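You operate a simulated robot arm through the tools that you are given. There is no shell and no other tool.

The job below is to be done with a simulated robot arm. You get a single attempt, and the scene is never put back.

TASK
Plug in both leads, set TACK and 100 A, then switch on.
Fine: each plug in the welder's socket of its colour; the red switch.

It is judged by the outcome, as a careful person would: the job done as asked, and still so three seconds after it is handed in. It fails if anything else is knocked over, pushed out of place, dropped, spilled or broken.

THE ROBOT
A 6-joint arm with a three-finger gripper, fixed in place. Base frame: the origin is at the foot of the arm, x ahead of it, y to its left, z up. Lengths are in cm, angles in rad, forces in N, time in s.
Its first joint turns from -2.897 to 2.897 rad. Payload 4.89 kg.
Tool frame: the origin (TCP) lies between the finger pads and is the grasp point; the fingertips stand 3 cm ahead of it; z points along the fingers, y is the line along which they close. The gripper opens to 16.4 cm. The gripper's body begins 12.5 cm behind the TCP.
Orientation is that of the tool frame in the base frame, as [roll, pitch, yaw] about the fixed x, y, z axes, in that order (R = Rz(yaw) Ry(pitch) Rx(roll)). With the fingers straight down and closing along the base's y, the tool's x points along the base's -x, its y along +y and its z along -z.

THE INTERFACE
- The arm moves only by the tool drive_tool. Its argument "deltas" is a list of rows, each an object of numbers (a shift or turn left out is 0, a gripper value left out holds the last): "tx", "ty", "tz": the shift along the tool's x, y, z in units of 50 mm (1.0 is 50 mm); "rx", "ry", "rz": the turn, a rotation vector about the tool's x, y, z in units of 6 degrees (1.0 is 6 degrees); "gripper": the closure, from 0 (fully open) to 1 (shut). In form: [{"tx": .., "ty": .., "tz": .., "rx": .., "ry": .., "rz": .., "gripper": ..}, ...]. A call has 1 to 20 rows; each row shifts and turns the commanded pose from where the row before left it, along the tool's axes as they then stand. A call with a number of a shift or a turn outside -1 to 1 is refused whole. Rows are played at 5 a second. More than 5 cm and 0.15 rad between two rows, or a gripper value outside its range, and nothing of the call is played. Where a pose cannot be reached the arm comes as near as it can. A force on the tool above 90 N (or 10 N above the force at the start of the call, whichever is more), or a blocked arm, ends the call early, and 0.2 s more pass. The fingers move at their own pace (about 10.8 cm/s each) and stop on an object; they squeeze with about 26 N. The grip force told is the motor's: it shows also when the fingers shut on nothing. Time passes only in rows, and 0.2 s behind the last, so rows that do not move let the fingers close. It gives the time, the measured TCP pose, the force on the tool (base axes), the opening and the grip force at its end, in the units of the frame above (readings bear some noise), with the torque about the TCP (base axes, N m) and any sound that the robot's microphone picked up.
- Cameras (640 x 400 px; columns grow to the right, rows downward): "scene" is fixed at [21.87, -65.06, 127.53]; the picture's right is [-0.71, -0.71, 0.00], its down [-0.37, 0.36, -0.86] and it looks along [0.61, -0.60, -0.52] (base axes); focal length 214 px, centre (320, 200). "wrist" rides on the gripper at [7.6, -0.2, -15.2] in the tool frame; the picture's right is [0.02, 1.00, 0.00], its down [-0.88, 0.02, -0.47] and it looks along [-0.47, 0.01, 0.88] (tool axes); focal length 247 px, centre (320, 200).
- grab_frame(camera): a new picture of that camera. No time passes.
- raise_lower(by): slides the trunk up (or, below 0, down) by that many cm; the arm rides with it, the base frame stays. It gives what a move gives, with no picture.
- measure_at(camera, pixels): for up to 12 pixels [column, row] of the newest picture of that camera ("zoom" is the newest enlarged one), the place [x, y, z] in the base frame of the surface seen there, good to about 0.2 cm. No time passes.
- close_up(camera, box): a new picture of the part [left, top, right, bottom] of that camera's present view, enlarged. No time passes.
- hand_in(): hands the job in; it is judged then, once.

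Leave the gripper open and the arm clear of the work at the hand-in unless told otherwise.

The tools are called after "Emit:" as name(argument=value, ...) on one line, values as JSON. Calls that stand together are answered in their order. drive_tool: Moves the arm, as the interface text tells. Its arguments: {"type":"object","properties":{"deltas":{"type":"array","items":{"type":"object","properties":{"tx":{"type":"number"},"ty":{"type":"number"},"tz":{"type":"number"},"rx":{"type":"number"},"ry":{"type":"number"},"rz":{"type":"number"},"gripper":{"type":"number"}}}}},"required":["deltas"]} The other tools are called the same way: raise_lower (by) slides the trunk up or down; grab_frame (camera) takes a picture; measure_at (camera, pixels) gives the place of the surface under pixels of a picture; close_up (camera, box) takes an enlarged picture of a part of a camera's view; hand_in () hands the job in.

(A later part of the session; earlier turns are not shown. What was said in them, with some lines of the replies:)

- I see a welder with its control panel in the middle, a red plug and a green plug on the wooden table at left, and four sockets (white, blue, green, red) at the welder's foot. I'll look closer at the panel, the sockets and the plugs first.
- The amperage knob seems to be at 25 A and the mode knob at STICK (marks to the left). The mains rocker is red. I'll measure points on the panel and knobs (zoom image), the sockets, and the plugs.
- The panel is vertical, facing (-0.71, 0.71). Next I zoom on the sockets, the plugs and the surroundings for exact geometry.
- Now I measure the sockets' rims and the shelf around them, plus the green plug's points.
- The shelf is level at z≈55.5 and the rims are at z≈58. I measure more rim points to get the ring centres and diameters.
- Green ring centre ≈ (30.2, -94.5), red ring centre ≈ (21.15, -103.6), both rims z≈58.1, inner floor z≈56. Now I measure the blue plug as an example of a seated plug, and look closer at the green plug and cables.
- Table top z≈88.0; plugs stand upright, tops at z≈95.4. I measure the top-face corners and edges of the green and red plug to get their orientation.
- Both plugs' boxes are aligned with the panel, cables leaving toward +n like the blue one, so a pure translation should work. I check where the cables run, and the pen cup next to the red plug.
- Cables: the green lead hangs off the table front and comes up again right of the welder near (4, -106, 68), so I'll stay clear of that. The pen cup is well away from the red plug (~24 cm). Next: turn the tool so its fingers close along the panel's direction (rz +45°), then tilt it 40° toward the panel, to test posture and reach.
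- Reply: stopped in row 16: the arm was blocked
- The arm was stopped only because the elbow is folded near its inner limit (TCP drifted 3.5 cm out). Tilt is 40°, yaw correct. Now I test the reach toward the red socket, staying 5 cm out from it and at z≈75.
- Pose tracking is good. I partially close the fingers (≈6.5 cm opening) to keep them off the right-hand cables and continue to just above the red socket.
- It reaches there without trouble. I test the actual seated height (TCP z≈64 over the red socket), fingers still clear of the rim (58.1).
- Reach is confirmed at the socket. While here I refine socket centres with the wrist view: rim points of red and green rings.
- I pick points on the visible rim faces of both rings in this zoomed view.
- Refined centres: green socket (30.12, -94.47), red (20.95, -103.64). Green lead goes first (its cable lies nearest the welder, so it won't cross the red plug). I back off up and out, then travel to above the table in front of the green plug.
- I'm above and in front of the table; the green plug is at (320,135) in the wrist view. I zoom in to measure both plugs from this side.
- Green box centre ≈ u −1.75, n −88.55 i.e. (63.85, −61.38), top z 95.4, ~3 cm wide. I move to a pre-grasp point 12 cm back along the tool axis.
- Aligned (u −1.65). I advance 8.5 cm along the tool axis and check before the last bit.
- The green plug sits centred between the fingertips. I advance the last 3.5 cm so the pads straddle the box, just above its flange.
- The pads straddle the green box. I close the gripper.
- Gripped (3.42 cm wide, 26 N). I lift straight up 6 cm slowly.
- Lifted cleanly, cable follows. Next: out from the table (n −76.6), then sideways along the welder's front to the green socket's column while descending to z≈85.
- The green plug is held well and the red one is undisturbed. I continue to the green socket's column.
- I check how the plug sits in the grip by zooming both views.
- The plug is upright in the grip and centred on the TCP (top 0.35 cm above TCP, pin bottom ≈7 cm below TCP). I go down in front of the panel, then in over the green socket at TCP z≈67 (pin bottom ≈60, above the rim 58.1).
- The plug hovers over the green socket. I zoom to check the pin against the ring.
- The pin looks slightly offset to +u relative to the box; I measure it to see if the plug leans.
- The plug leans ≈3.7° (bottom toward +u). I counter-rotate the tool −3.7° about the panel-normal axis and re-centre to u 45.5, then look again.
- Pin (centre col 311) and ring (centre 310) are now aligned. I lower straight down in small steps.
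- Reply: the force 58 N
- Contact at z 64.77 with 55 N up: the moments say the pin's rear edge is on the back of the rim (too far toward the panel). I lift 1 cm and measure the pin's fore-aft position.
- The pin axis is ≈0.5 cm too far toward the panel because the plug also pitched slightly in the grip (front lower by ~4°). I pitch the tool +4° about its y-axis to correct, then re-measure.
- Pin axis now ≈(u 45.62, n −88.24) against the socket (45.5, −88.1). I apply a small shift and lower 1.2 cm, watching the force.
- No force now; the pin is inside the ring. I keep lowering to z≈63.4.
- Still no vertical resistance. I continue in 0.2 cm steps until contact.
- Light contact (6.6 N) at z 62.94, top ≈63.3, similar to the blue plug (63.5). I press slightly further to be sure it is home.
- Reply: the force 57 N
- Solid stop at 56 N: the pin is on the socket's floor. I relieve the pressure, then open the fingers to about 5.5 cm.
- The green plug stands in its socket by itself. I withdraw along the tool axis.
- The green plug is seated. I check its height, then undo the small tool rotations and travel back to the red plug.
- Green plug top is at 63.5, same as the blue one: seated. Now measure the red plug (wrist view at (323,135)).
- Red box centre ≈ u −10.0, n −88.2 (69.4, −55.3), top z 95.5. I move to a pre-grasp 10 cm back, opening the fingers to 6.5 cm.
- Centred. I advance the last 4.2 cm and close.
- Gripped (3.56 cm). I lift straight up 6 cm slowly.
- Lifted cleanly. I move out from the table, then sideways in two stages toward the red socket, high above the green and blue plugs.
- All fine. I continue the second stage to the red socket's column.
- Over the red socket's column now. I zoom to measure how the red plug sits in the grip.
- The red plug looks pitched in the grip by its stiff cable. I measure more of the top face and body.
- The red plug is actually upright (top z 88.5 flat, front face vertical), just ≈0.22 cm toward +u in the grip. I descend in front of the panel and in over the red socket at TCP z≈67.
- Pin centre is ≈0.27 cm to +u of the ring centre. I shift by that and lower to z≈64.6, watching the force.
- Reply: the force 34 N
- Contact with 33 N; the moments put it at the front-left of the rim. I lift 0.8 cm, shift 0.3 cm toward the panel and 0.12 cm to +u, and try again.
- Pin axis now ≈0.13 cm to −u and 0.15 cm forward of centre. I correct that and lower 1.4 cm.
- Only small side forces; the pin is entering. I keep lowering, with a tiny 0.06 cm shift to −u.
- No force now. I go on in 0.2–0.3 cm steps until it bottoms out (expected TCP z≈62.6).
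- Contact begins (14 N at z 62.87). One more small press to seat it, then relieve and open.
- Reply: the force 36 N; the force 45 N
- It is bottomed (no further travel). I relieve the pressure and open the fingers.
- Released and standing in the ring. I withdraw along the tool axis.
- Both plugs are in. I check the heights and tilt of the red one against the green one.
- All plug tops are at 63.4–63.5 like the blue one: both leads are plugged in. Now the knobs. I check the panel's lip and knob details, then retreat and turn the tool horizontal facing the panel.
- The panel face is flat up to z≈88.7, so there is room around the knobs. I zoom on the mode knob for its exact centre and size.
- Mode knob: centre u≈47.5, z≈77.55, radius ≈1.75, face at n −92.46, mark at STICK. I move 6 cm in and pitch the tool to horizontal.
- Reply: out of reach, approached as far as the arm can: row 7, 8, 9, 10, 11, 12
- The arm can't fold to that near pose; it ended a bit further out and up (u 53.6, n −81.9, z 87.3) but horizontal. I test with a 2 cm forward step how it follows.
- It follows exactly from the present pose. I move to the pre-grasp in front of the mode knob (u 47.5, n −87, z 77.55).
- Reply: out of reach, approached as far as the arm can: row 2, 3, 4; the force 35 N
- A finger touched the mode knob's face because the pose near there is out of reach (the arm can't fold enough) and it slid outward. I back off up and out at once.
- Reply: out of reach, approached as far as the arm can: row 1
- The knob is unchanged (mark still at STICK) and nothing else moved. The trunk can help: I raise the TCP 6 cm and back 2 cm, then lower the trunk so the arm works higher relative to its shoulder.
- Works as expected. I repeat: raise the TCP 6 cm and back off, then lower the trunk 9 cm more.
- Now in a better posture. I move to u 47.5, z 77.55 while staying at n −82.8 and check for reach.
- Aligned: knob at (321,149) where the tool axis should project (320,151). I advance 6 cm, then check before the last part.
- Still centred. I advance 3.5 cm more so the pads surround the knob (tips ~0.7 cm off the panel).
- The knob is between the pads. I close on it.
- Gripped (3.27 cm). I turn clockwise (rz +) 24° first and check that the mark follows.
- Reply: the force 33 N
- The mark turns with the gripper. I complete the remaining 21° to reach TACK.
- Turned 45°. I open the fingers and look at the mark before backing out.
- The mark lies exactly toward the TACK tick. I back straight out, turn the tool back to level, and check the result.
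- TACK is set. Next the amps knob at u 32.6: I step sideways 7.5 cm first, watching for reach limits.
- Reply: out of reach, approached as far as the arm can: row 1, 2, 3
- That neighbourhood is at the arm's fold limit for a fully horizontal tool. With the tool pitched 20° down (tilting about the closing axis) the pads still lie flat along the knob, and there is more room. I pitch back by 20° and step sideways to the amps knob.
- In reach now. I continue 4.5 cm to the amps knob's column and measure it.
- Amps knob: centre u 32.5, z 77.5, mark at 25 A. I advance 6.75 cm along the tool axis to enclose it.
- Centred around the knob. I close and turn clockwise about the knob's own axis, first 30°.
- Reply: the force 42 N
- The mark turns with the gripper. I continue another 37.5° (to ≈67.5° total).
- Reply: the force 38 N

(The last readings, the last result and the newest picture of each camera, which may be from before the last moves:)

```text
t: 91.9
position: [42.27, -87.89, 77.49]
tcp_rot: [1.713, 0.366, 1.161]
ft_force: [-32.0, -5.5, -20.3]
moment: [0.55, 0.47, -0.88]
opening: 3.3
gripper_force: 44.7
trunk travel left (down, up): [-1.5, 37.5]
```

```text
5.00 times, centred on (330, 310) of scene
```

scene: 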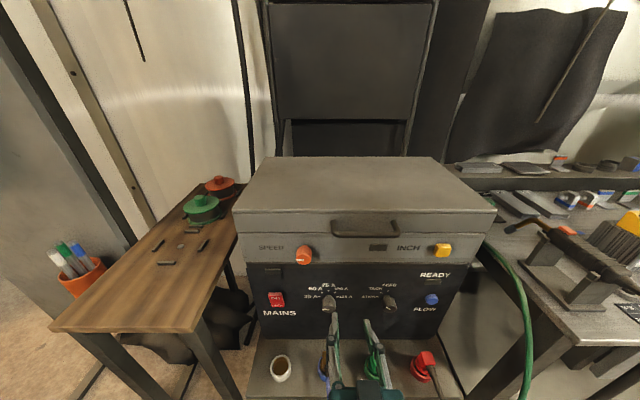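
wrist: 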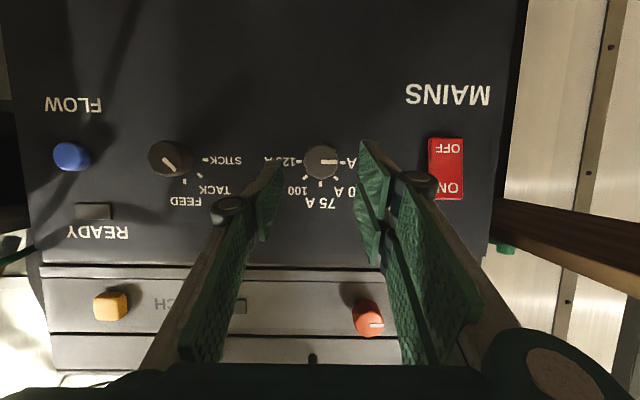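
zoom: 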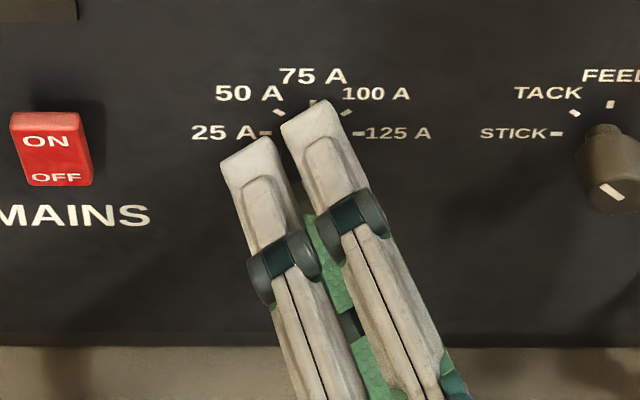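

67.5° done. I open, swing the tool back around the knob without touching it, and check the mark stayed.

Emit:
drive_tool(deltas=[{"gripper": 0.65}, {"gripper": 0.65}, {"gripper": 0.65}, {"rx": 0.34, "rz": -0.94}, {"rx": 0.34, "rz": -0.94}, {"rx": 0.34, "rz": -0.94}, {"rx": 0.34, "rz": -0.94}, {"rx": 0.34, "rz": -0.94}, {"rx": 0.34, "rz": -0.94}, {"rx": 0.34, "rz": -0.94}, {"rx": 0.34, "rz": -0.94}, {"rx": 0.34, "rz": -0.94}, {"rx": 0.34, "rz": -0.94}, {"rx": 0.34, "rz": -0.94}, {"rx": 0.085, "rz": -0.235}, {}])

Emit:
close_up(camera="wrist", box=[250, 120, 390, 240])

Emit:
close_up(camera="scene", box=[270, 270, 390, 350])

```text
t: 95.3
position: [42.06, -87.96, 77.62]
tcp_rot: [-3.14, 1.224, 2.357]
ft_force: [-1.1, 0.8, 0.6]
moment: [0.01, 0.0, -0.01]
opening: 5.77
gripper_force: 0.2
trunk travel left (down, up): [-1.5, 37.5]
```

```text
3.33 times, centred on (320, 180) of wrist
```

zoom: 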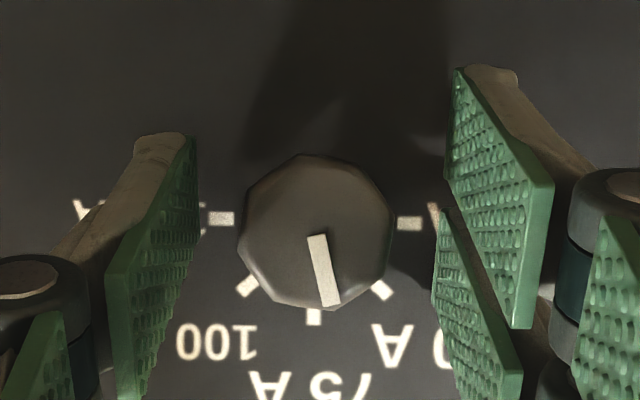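

```text
5.00 times, centred on (330, 310) of scene
```

zoom: 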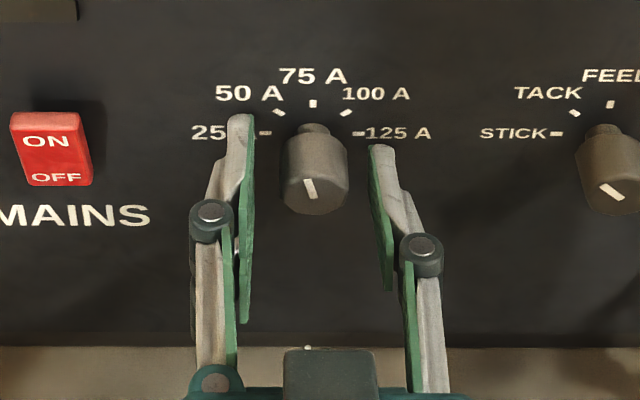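

The mark is now at ≈75° (just before 75 A). I grip again and check the mark's angle before turning on.

Emit:
drive_tool(deltas=[{"gripper": 0.75}, {"gripper": 1.0}, {"gripper": 1.0}, {}])

Emit:
close_up(camera="wrist", box=[250, 120, 390, 240])

```text
t: 96.3
position: [42.06, -87.92, 77.55]
tcp_rot: [-3.14, 1.223, 2.357]
ft_force: [-5.3, -12.2, 3.3]
moment: [-0.05, -0.03, -0.48]
opening: 3.33
gripper_force: 45.1
trunk travel left (down, up): [-1.5, 37.5]
```

```text
3.33 times, centred on (320, 180) of wrist
```

zoom: 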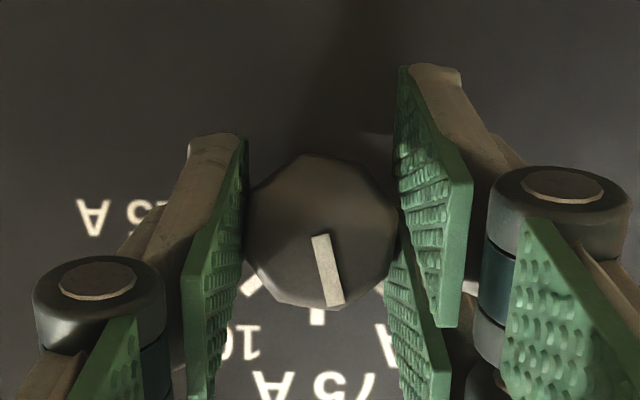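

Mark still ≈75°. I turn 60° more toward 100 A (at 135°).

Emit:
drive_tool(deltas=[{"rx": -0.34, "rz": 0.94}, {"rx": -0.34, "rz": 0.94}, {"rx": -0.34, "rz": 0.94}, {"rx": -0.34, "rz": 0.94}, {"rx": -0.34, "rz": 0.94}, {"rx": -0.34, "rz": 0.94}, {"rx": -0.34, "rz": 0.94}, {"rx": -0.34, "rz": 0.94}, {"rx": -0.34, "rz": 0.94}, {"rx": -0.34, "rz": 0.94}, {}])

Emit:
close_up(camera="wrist", box=[250, 120, 390, 240])

```text
t: 98.7
position: [42.02, -87.91, 77.52]
tcp_rot: [1.764, 0.486, 1.183]
ft_force: [-33.4, -11.1, -12.4]
moment: [0.36, 0.39, -0.99]
opening: 3.32
gripper_force: 44.8
trunk travel left (down, up): [-1.5, 37.5]
```

```text
3.33 times, centred on (320, 180) of wrist
```

zoom: 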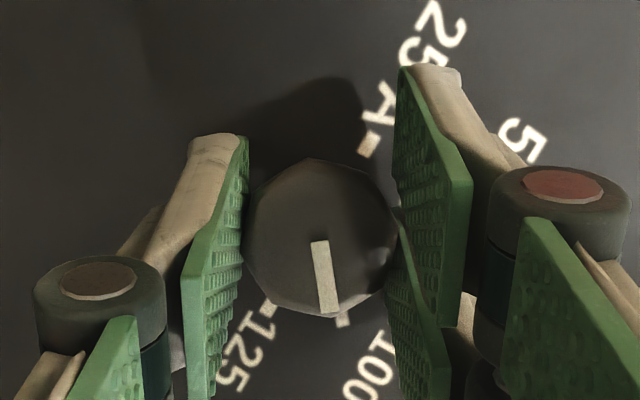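

The knob ran slightly ahead of the gripper (≈81° in the tool frame, so ≈141°). I release and look at where the mark stands.

Emit:
drive_tool(deltas=[{"gripper": 0.65}, {"gripper": 0.65}, {"gripper": 0.65}, {}])

Emit:
close_up(camera="wrist", box=[250, 120, 390, 240])

Emit:
close_up(camera="scene", box=[290, 270, 370, 330])

```text
t: 99.7
position: [42.24, -87.91, 77.55]
tcp_rot: [1.763, 0.487, 1.184]
ft_force: [-0.9, -0.6, -1.1]
moment: [0.0, 0.01, 0.01]
opening: 5.72
gripper_force: 0.2
trunk travel left (down, up): [-1.5, 37.5]
```

```text
3.33 times, centred on (320, 180) of wrist
```

zoom: 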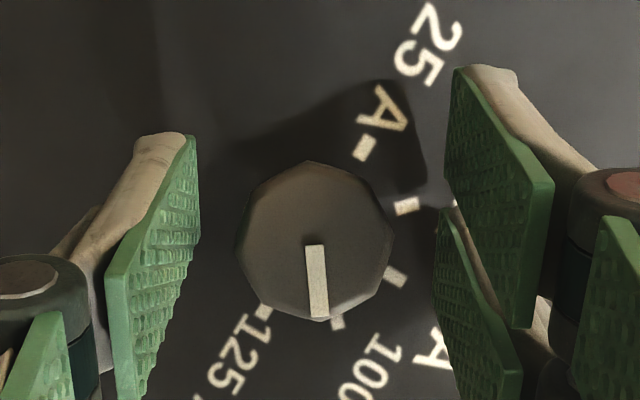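

```text
6.67 times, centred on (330, 300) of scene
```

zoom: 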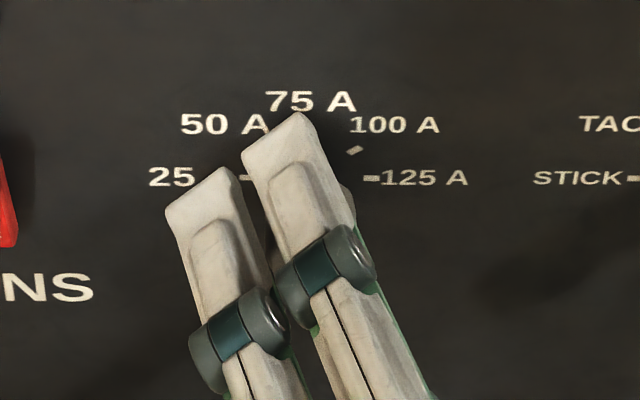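

The mark is ≈10° past the 100 A tick. I swing the open tool back to level and view it squarely before correcting.

Emit:
drive_tool(deltas=[{"rx": 0.34, "rz": -0.94}, {"rx": 0.34, "rz": -0.94}, {"rx": 0.34, "rz": -0.94}, {"rx": 0.34, "rz": -0.94}, {"rx": 0.34, "rz": -0.94}, {"rx": 0.34, "rz": -0.94}, {"rx": 0.34, "rz": -0.94}, {"rx": 0.34, "rz": -0.94}, {"rx": 0.34, "rz": -0.94}, {"rx": 0.34, "rz": -0.94}, {}])

Emit:
close_up(camera="wrist", box=[250, 120, 390, 240])

Emit:
close_up(camera="scene", box=[290, 270, 370, 330])

```text
t: 102.1
position: [42.1, -87.89, 77.54]
tcp_rot: [-3.138, 1.223, 2.36]
ft_force: [0.5, -0.1, 0.0]
moment: [-0.04, -0.02, 0.03]
opening: 5.73
gripper_force: 0.0
trunk travel left (down, up): [-1.5, 37.5]
```

```text
3.33 times, centred on (320, 180) of wrist
```

zoom: 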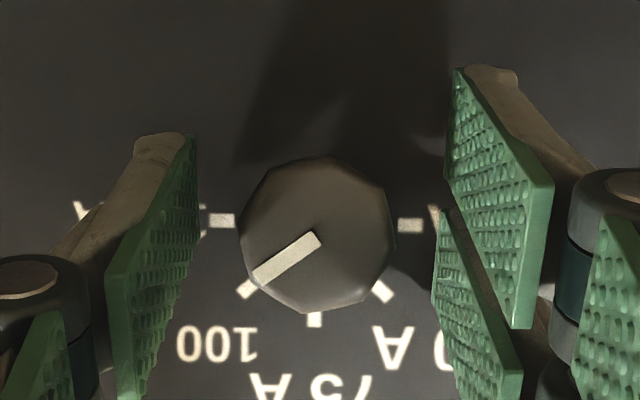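

```text
6.67 times, centred on (330, 300) of scene
```

zoom: 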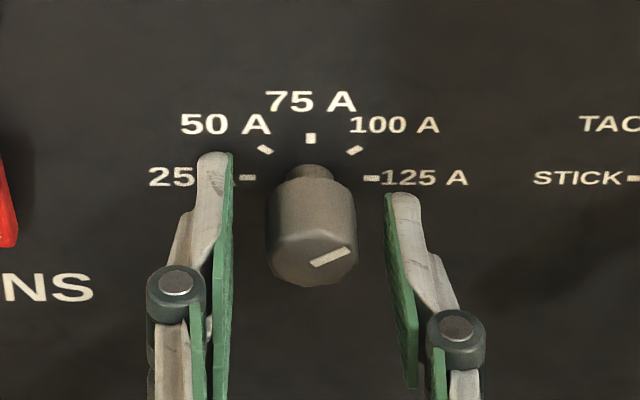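

The mark stands at ≈146°, about 10–11° past 100 A (135°). I grip and turn back ≈10°.

Emit:
drive_tool(deltas=[{"gripper": 0.75}, {"gripper": 1.0}, {"gripper": 1.0}, {"rx": 0.283, "rz": -0.783}, {"rx": 0.283, "rz": -0.783}, {}])

Emit:
close_up(camera="wrist", box=[250, 120, 390, 240])

```text
t: 103.5
position: [42.11, -87.91, 77.61]
tcp_rot: [-2.664, 1.184, 2.805]
ft_force: [-10.3, -12.9, -2.3]
moment: [0.24, 0.25, -0.53]
opening: 3.29
gripper_force: 45.0
trunk travel left (down, up): [-1.5, 37.5]
```

```text
3.33 times, centred on (320, 180) of wrist
```

zoom: 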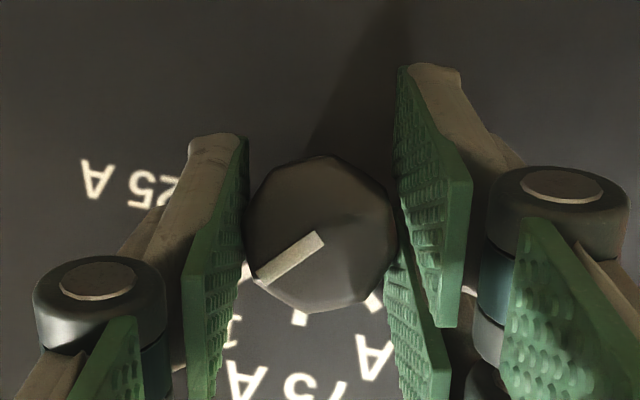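

In the grip the mark is at ≈147° in the tool frame with the tool at −10° → ≈137°. I release and look.

Emit:
drive_tool(deltas=[{"gripper": 0.65}, {"gripper": 0.65}, {"gripper": 0.65}, {"rx": 0.0, "rz": 0.0}, {"rx": -0.283, "rz": 0.783}, {"rx": -0.283, "rz": 0.783}, {}])

Emit:
close_up(camera="wrist", box=[250, 120, 390, 240])

Emit:
close_up(camera="scene", box=[290, 270, 370, 330])

```text
t: 105.1
position: [42.09, -87.86, 77.67]
tcp_rot: [3.14, 1.223, 2.354]
ft_force: [-0.4, -0.7, -0.7]
moment: [-0.01, -0.01, -0.01]
opening: 5.76
gripper_force: 0.0
trunk travel left (down, up): [-1.5, 37.5]
```

```text
3.33 times, centred on (320, 180) of wrist
```

zoom: 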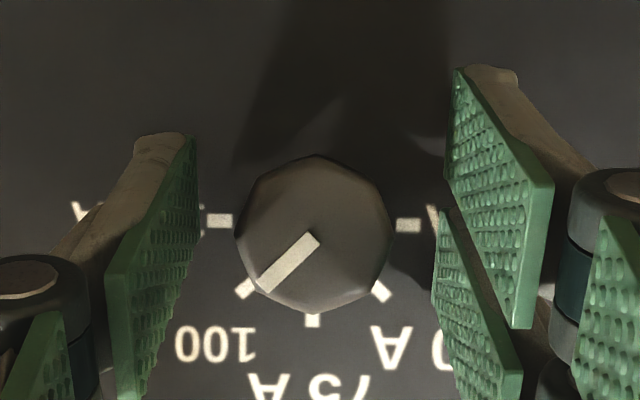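

```text
6.67 times, centred on (330, 300) of scene
```

zoom: 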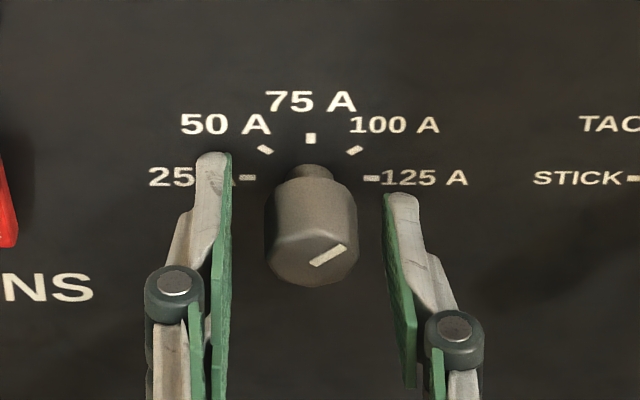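

The mark is now aligned with the 100 A tick (≈137° vs 135–137° for the tick). Both settings are done. I back out along the tool axis, close the fingers, pitch to 55° and view the panel.

Emit:
drive_tool(deltas=[{"tz": -0.3}, {"tz": -0.5}, {"tz": -0.5}, {"ry": 0.833, "gripper": 1.0}, {"ry": 0.833}, {"ry": 0.834}, {}])

Emit:
grab_frame(camera="wrist")

Emit:
close_up(camera="scene", box=[250, 260, 450, 350])

```text
t: 106.7
position: [37.88, -83.61, 79.87]
tcp_rot: [-3.141, 0.96, 2.359]
ft_force: [0.3, -0.7, 1.0]
moment: [-0.04, -0.04, 0.06]
opening: 0.01
gripper_force: 26.2
trunk travel left (down, up): [-1.5, 37.5]
```

```text
taken
```

wrist: 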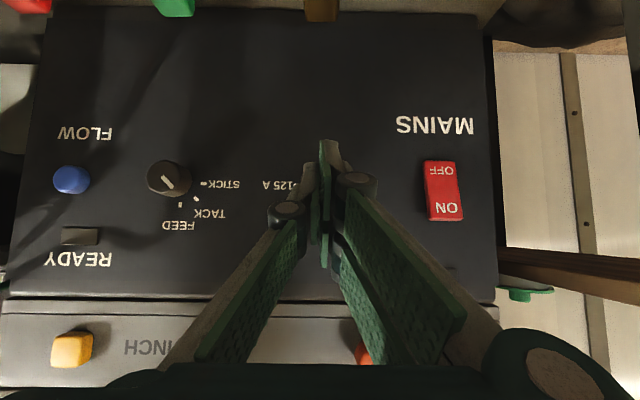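

```text
3.20 times, centred on (350, 305) of scene
```

zoom: 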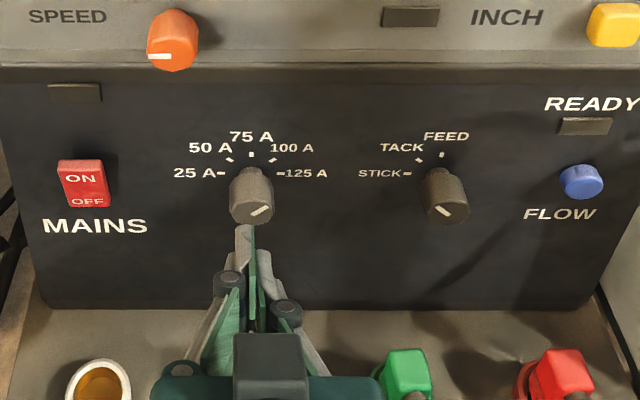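

Knobs read 100 A and TACK. I measure the rocker (wrist view around (443,190); ON half is its upper part in reality).

Emit:
close_up(camera="wrist", box=[400, 140, 490, 240])

Emit:
measure_at(camera="zoom", pixels=[[320, 270], [290, 275], [350, 270], [320, 240], [320, 200], [320, 160], [320, 120], [320, 295], [320, 255], [260, 200], [380, 200], [320, 310]])

```text
4.00 times, centred on (445, 190) of wrist
```

zoom: 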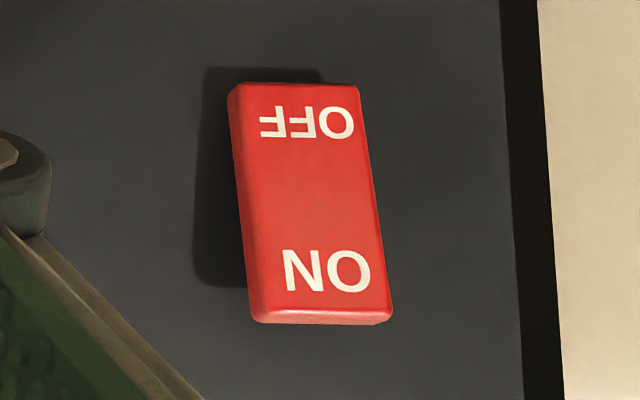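

```text
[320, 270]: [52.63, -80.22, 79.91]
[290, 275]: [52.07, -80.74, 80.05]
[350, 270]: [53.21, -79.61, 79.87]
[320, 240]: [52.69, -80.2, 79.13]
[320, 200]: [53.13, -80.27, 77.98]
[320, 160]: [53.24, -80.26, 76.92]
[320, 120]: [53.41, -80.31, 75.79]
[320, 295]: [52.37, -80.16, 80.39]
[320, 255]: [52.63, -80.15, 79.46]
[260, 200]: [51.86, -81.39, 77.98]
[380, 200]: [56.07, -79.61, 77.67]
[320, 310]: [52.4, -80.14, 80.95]
```

Rocker: centre u 19.6, spans z 74.9–81.0; the ON half (top) stands out at n −93.7. I move in front of the ON half with closed fingers.

Emit:
drive_tool(deltas=[{"tx": -0.087, "ty": 0.637, "tz": 0.037}, {"tx": -0.087, "ty": 0.637, "tz": 0.037}, {"tx": -0.087, "ty": 0.637, "tz": 0.037}, {"tx": -0.087, "ty": 0.637, "tz": 0.037}, {}])

Emit:
grab_frame(camera="wrist")

Emit:
close_up(camera="scene", box=[230, 260, 350, 340])

```text
t: 107.9
position: [48.13, -75.66, 81.0]
tcp_rot: [-3.141, 0.961, 2.356]
ft_force: [-0.4, -0.5, -0.1]
moment: [0.01, -0.04, 0.01]
opening: 0.01
gripper_force: 26.1
trunk travel left (down, up): [-1.5, 37.5]
```

```text
taken
```

wrist: 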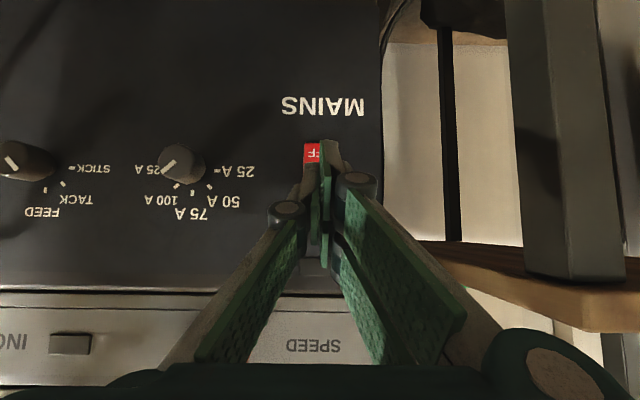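

```text
5.00 times, centred on (290, 300) of scene
```

zoom: 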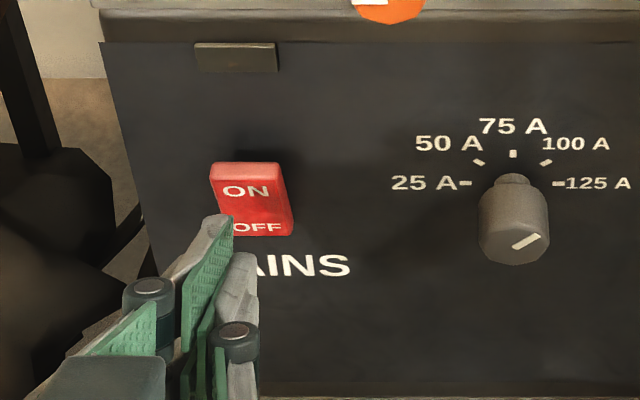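

In front of the ON half. I push straight toward the panel in 0.5 cm steps.

Emit:
drive_tool(deltas=[{"tx": -0.0574, "tz": 0.0819}, {"tx": -0.0574, "tz": 0.0819}, {"tx": -0.0574, "tz": 0.0819}, {"tx": -0.0574, "tz": 0.0819}, {"tx": -0.0574, "tz": 0.0819}, {}])

Emit:
grab_frame(camera="wrist")

Emit:
close_up(camera="scene", box=[230, 260, 350, 340])

```text
t: 109.3
position: [49.76, -77.37, 80.84]
tcp_rot: [-3.141, 0.962, 2.357]
ft_force: [-0.4, 0.5, 0.6]
moment: [0.04, 0.01, 0.03]
opening: 0.01
gripper_force: 26.4
trunk travel left (down, up): [-1.5, 37.5]
```

```text
taken
```

wrist: 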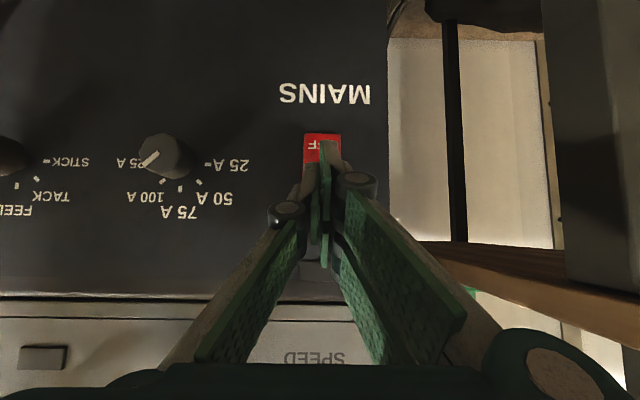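

```text
5.00 times, centred on (290, 300) of scene
```

zoom: 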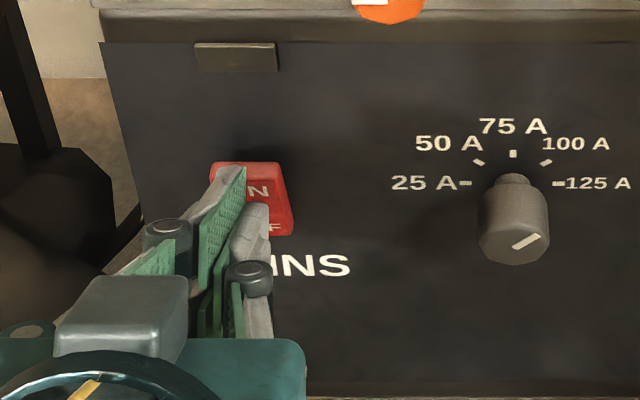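

Close to contact. I continue in 0.3 cm steps.

Emit:
drive_tool(deltas=[{"tx": -0.0344, "tz": 0.0491}, {"tx": -0.0344, "tz": 0.0491}, {"tx": -0.0344, "tz": 0.0491}, {}])

Emit:
close_up(camera="scene", box=[230, 260, 350, 340])

```text
t: 110.3
position: [50.41, -78.14, 80.9]
tcp_rot: [-3.14, 0.961, 2.355]
ft_force: [0.5, 0.4, 0.9]
moment: [-0.01, 0.01, 0.03]
opening: 0.0
gripper_force: 26.3
trunk travel left (down, up): [-1.5, 37.5]
```

```text
5.00 times, centred on (290, 300) of scene
```

zoom: 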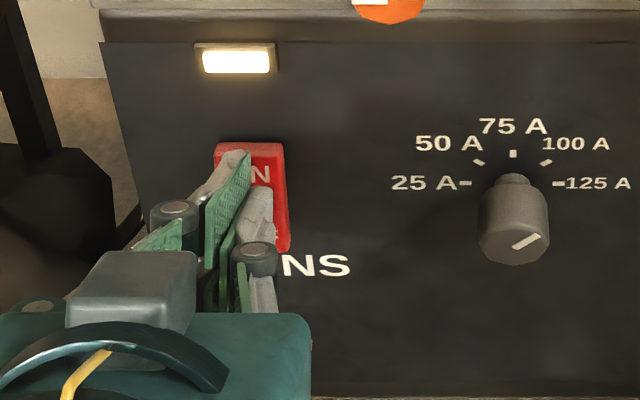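

The rocker has flipped and the lamp above MAINS is lit. I back straight off.

Emit:
drive_tool(deltas=[{"tx": 0.1148, "tz": -0.1638}, {"tx": 0.23, "tz": -0.328}, {"tx": 0.23, "tz": -0.328}, {"tz": -0.5}, {}])

Emit:
grab_frame(camera="scene")

Emit:
close_up(camera="scene", box=[240, 230, 480, 400])

```text
t: 111.5
position: [45.34, -72.96, 82.2]
tcp_rot: [-3.141, 0.959, 2.356]
ft_force: [0.8, 0.3, 0.2]
moment: [-0.02, 0.0, 0.04]
opening: 0.0
gripper_force: 25.6
trunk travel left (down, up): [-1.5, 37.5]
```

```text
taken
```

scene: 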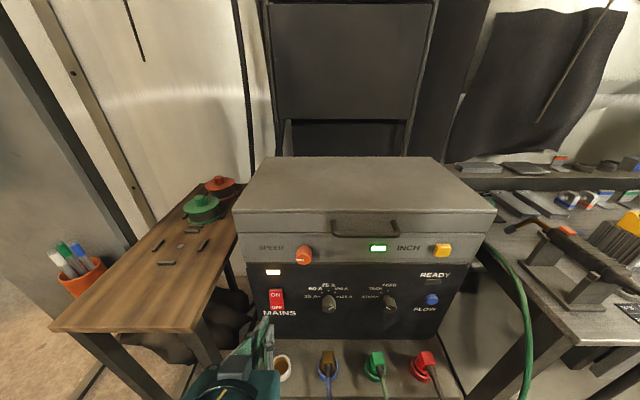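

```text
2.35 times, centred on (360, 315) of scene
```

zoom: 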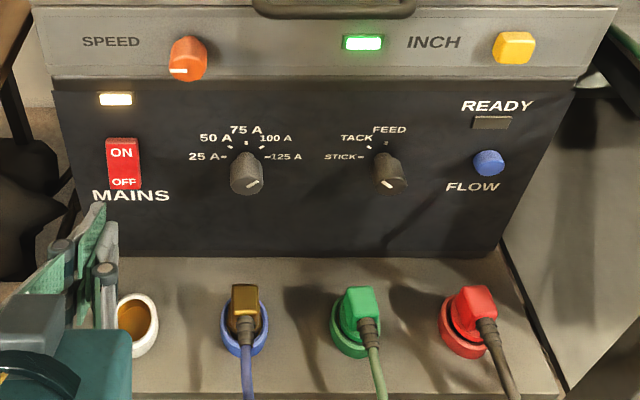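

MAINS lamp and a green lamp by INCH are lit; READY is dark so far. I move the arm up and away, open the fingers, and take close looks at everything.

Emit:
drive_tool(deltas=[{"tz": -0.6}, {"tz": -0.6}, {"tz": -0.6, "gripper": 0.65}, {"gripper": 0.65}, {}])

Emit:
close_up(camera="scene", box=[290, 255, 470, 325])

Emit:
close_up(camera="scene", box=[300, 335, 460, 400])

Emit:
grab_frame(camera="wrist")

```text
t: 112.7
position: [40.2, -67.92, 87.49]
tcp_rot: [3.14, 0.962, 2.356]
ft_force: [0.6, -0.6, 0.1]
moment: [0.02, 0.01, -0.01]
opening: 5.74
gripper_force: 0.0
trunk travel left (down, up): [-1.5, 37.5]
```

```text
3.56 times, centred on (380, 290) of scene
```

zoom: 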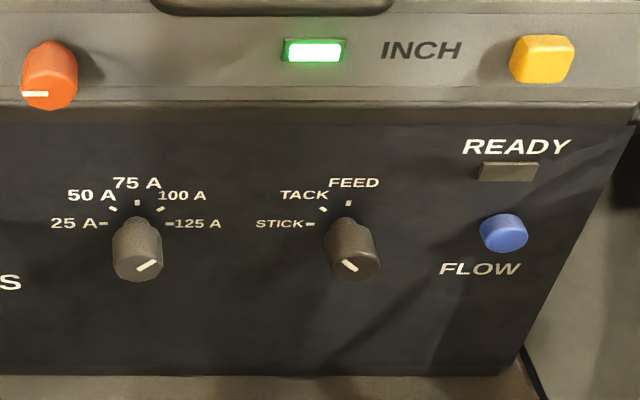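

```text
4.00 times, centred on (380, 368) of scene
```

zoom: 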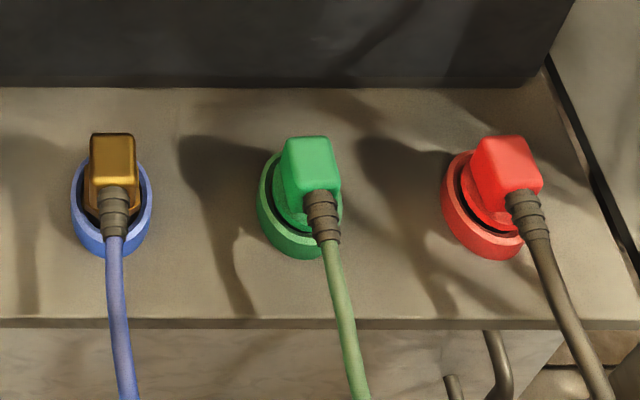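

```text
taken
```

wrist: 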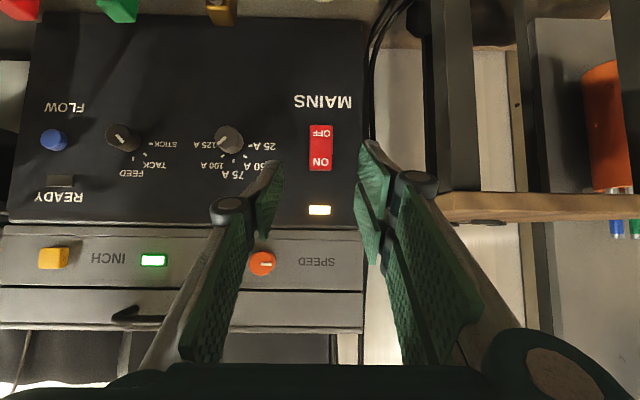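

READY is still dark; I wait a few seconds to see if it comes on by itself, and check that everything stays put.

Emit:
drive_tool(deltas=[{}, {}, {}, {}, {}, {}, {}, {}, {}, {}, {}, {}, {}, {}, {}, {}, {}, {}, {}, {}])

Emit:
close_up(camera="scene", box=[240, 230, 480, 400])

Emit:
measure_at(camera="zoom", pixels=[[360, 298], [350, 305], [368, 312], [478, 297], [470, 305], [488, 310], [345, 290], [375, 290], [460, 290], [490, 290], [245, 295], [350, 330]])

```text
t: 116.9
position: [40.19, -67.95, 87.39]
tcp_rot: [3.141, 0.962, 2.356]
ft_force: [0.2, 0.6, 0.3]
moment: [-0.02, 0.03, 0.0]
opening: 5.74
gripper_force: 0.0
trunk travel left (down, up): [-1.5, 37.5]
```

```text
2.35 times, centred on (360, 315) of scene
```

zoom: 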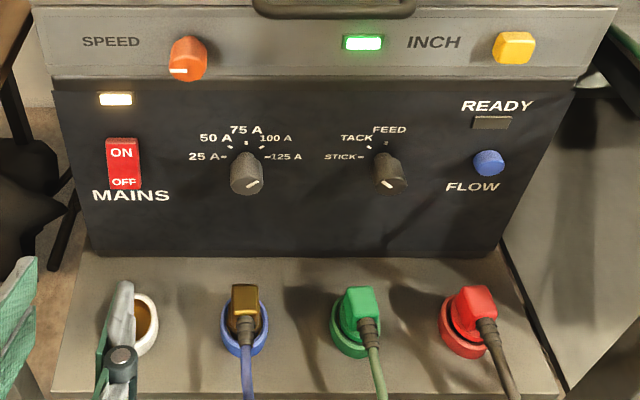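

```text
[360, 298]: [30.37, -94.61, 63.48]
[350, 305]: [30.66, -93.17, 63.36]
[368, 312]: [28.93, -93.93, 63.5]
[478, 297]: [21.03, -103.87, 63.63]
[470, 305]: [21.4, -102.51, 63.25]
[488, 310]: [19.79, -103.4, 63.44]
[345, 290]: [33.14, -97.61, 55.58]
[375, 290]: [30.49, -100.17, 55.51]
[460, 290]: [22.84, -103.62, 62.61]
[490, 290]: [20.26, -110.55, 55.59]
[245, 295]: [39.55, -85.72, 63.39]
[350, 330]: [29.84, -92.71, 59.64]
```

READY stays dark, but it sits with FLOW, which I'm not asked to touch. I verify precisely the two knob marks and the plugs' seating by measuring.

Emit:
close_up(camera="scene", box=[310, 285, 350, 315])

Emit:
close_up(camera="scene", box=[370, 285, 410, 315])

Emit:
close_up(camera="wrist", box=[90, 100, 270, 190])

```text
13.33 times, centred on (330, 300) of scene
```

zoom: 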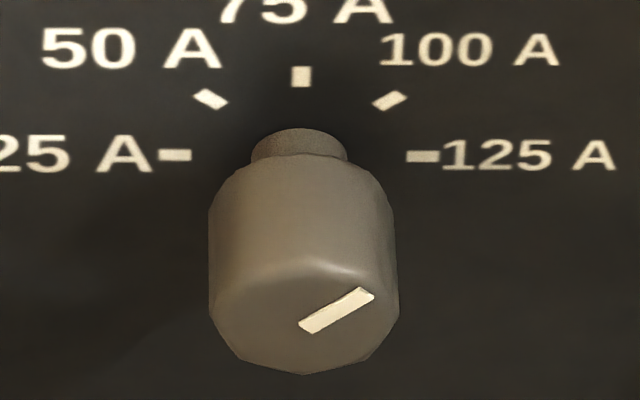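

```text
13.33 times, centred on (390, 300) of scene
```

zoom: 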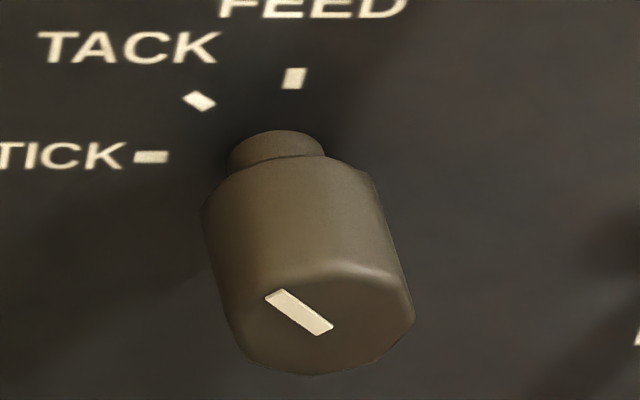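

```text
3.56 times, centred on (180, 145) of wrist
```

zoom: 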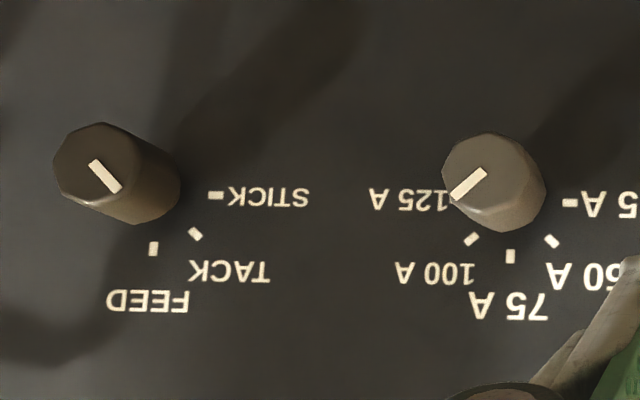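

Marks: amps ≈137° (100 A tick at 135°), mode ≈45° at TACK; plugs stand in their colours' sockets at the same height as the blue one; MAINS is ON with its lamp lit. Nothing else has moved. I raise the trunk to lift the arm clear and open the gripper fully.

Emit:
raise_lower(by=16)

Emit:
drive_tool(deltas=[{"gripper": 0.0}, {"gripper": 0.0}, {"gripper": 0.0}, {}])

Emit:
grab_frame(camera="scene")

Emit:
grab_frame(camera="wrist")

```text
t: 118.8
position: [40.16, -67.92, 103.41]
tcp_rot: [-3.14, 0.962, 2.356]
ft_force: [0.4, 0.2, -0.1]
moment: [0.03, -0.02, -0.02]
opening: 5.76
gripper_force: 0.0
trunk travel left (down, up): [-17.5, 21.5]
```

```text
t: 119.8
position: [40.19, -67.88, 103.45]
tcp_rot: [3.141, 0.961, 2.359]
ft_force: [0.8, -0.5, 0.6]
moment: [0.0, -0.03, -0.01]
opening: 16.4
gripper_force: 0.0
trunk travel left (down, up): [-17.5, 21.5]
```

```text
taken
```

scene: 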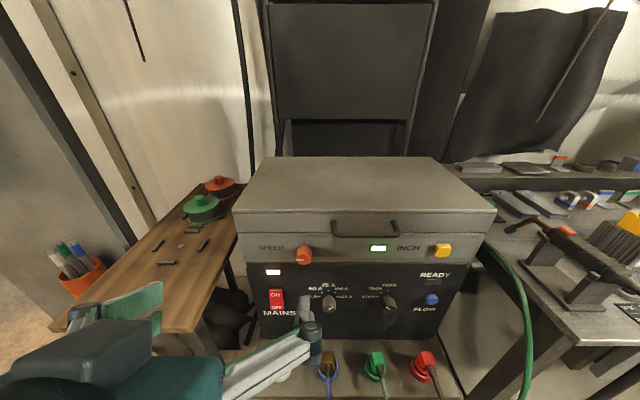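

```text
taken
```

wrist: 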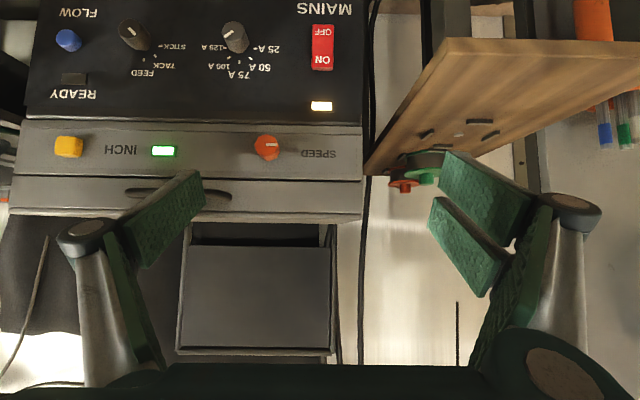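

All clear. As a last check I look closely at both plugs' centring in their rings.

Emit:
close_up(camera="scene", box=[355, 340, 445, 396])

Emit:
measure_at(camera="zoom", pixels=[[105, 90], [165, 85], [190, 140], [130, 150], [140, 115], [452, 90], [510, 85], [545, 130], [490, 145], [500, 115], [92, 160], [430, 150]])

```text
7.11 times, centred on (400, 368) of scene
```

zoom: 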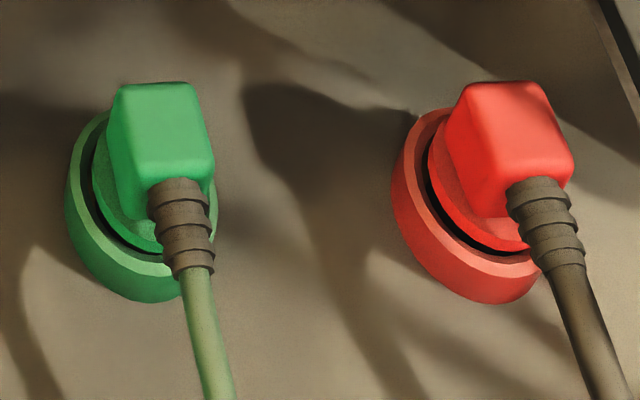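

```text
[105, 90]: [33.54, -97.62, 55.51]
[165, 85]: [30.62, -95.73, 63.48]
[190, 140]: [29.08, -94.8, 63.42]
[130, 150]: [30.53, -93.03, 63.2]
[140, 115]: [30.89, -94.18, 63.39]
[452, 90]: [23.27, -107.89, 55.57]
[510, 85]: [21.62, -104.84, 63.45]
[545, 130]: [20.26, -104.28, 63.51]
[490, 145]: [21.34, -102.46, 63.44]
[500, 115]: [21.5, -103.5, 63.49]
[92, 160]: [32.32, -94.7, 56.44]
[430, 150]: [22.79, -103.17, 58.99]
```

Both plugs sit centred and level in the sockets of their colour (green ≈(30.2, −94.5), red ≈(21.1, −103.7), tops at 63.4–63.5). The knobs are at TACK and 100 A, MAINS is ON with its lamp lit, the gripper is open and the arm is clear. I hand in.

Emit:
hand_in()

```text
The job is handed in.
```

The job is handed in: both leads are plugged in, TACK and 100 A are set, and the mains switch is on. I have not seen the judge's result.

- **Plugs:** the green and red plugs stand upright and centred in the sockets of their colour. Their tops are at the same height as the blue plug that was already in.
- **Mode knob:** its mark points at TACK.
- **Amps knob:** I overshot and turned it back, so its mark sits about 2° past the 100 A tick.
- **Switch:** MAINS was pressed last. The lamp above it lit, and so did a green lamp by INCH.
- **READY lamp:** it stayed dark for about six seconds after switch-on and was still dark when I handed in. It sits next to FLOW, which I was not asked to touch, so I left it; I don't know what lights it.
- **One contact along the way:** a finger pressed on the front of the mode knob while the arm was near its reach limit. The knob did not turn and I backed off at once.

Nothing else was knocked or moved in the last pictures. The gripper is open and the arm is raised clear of the welder.
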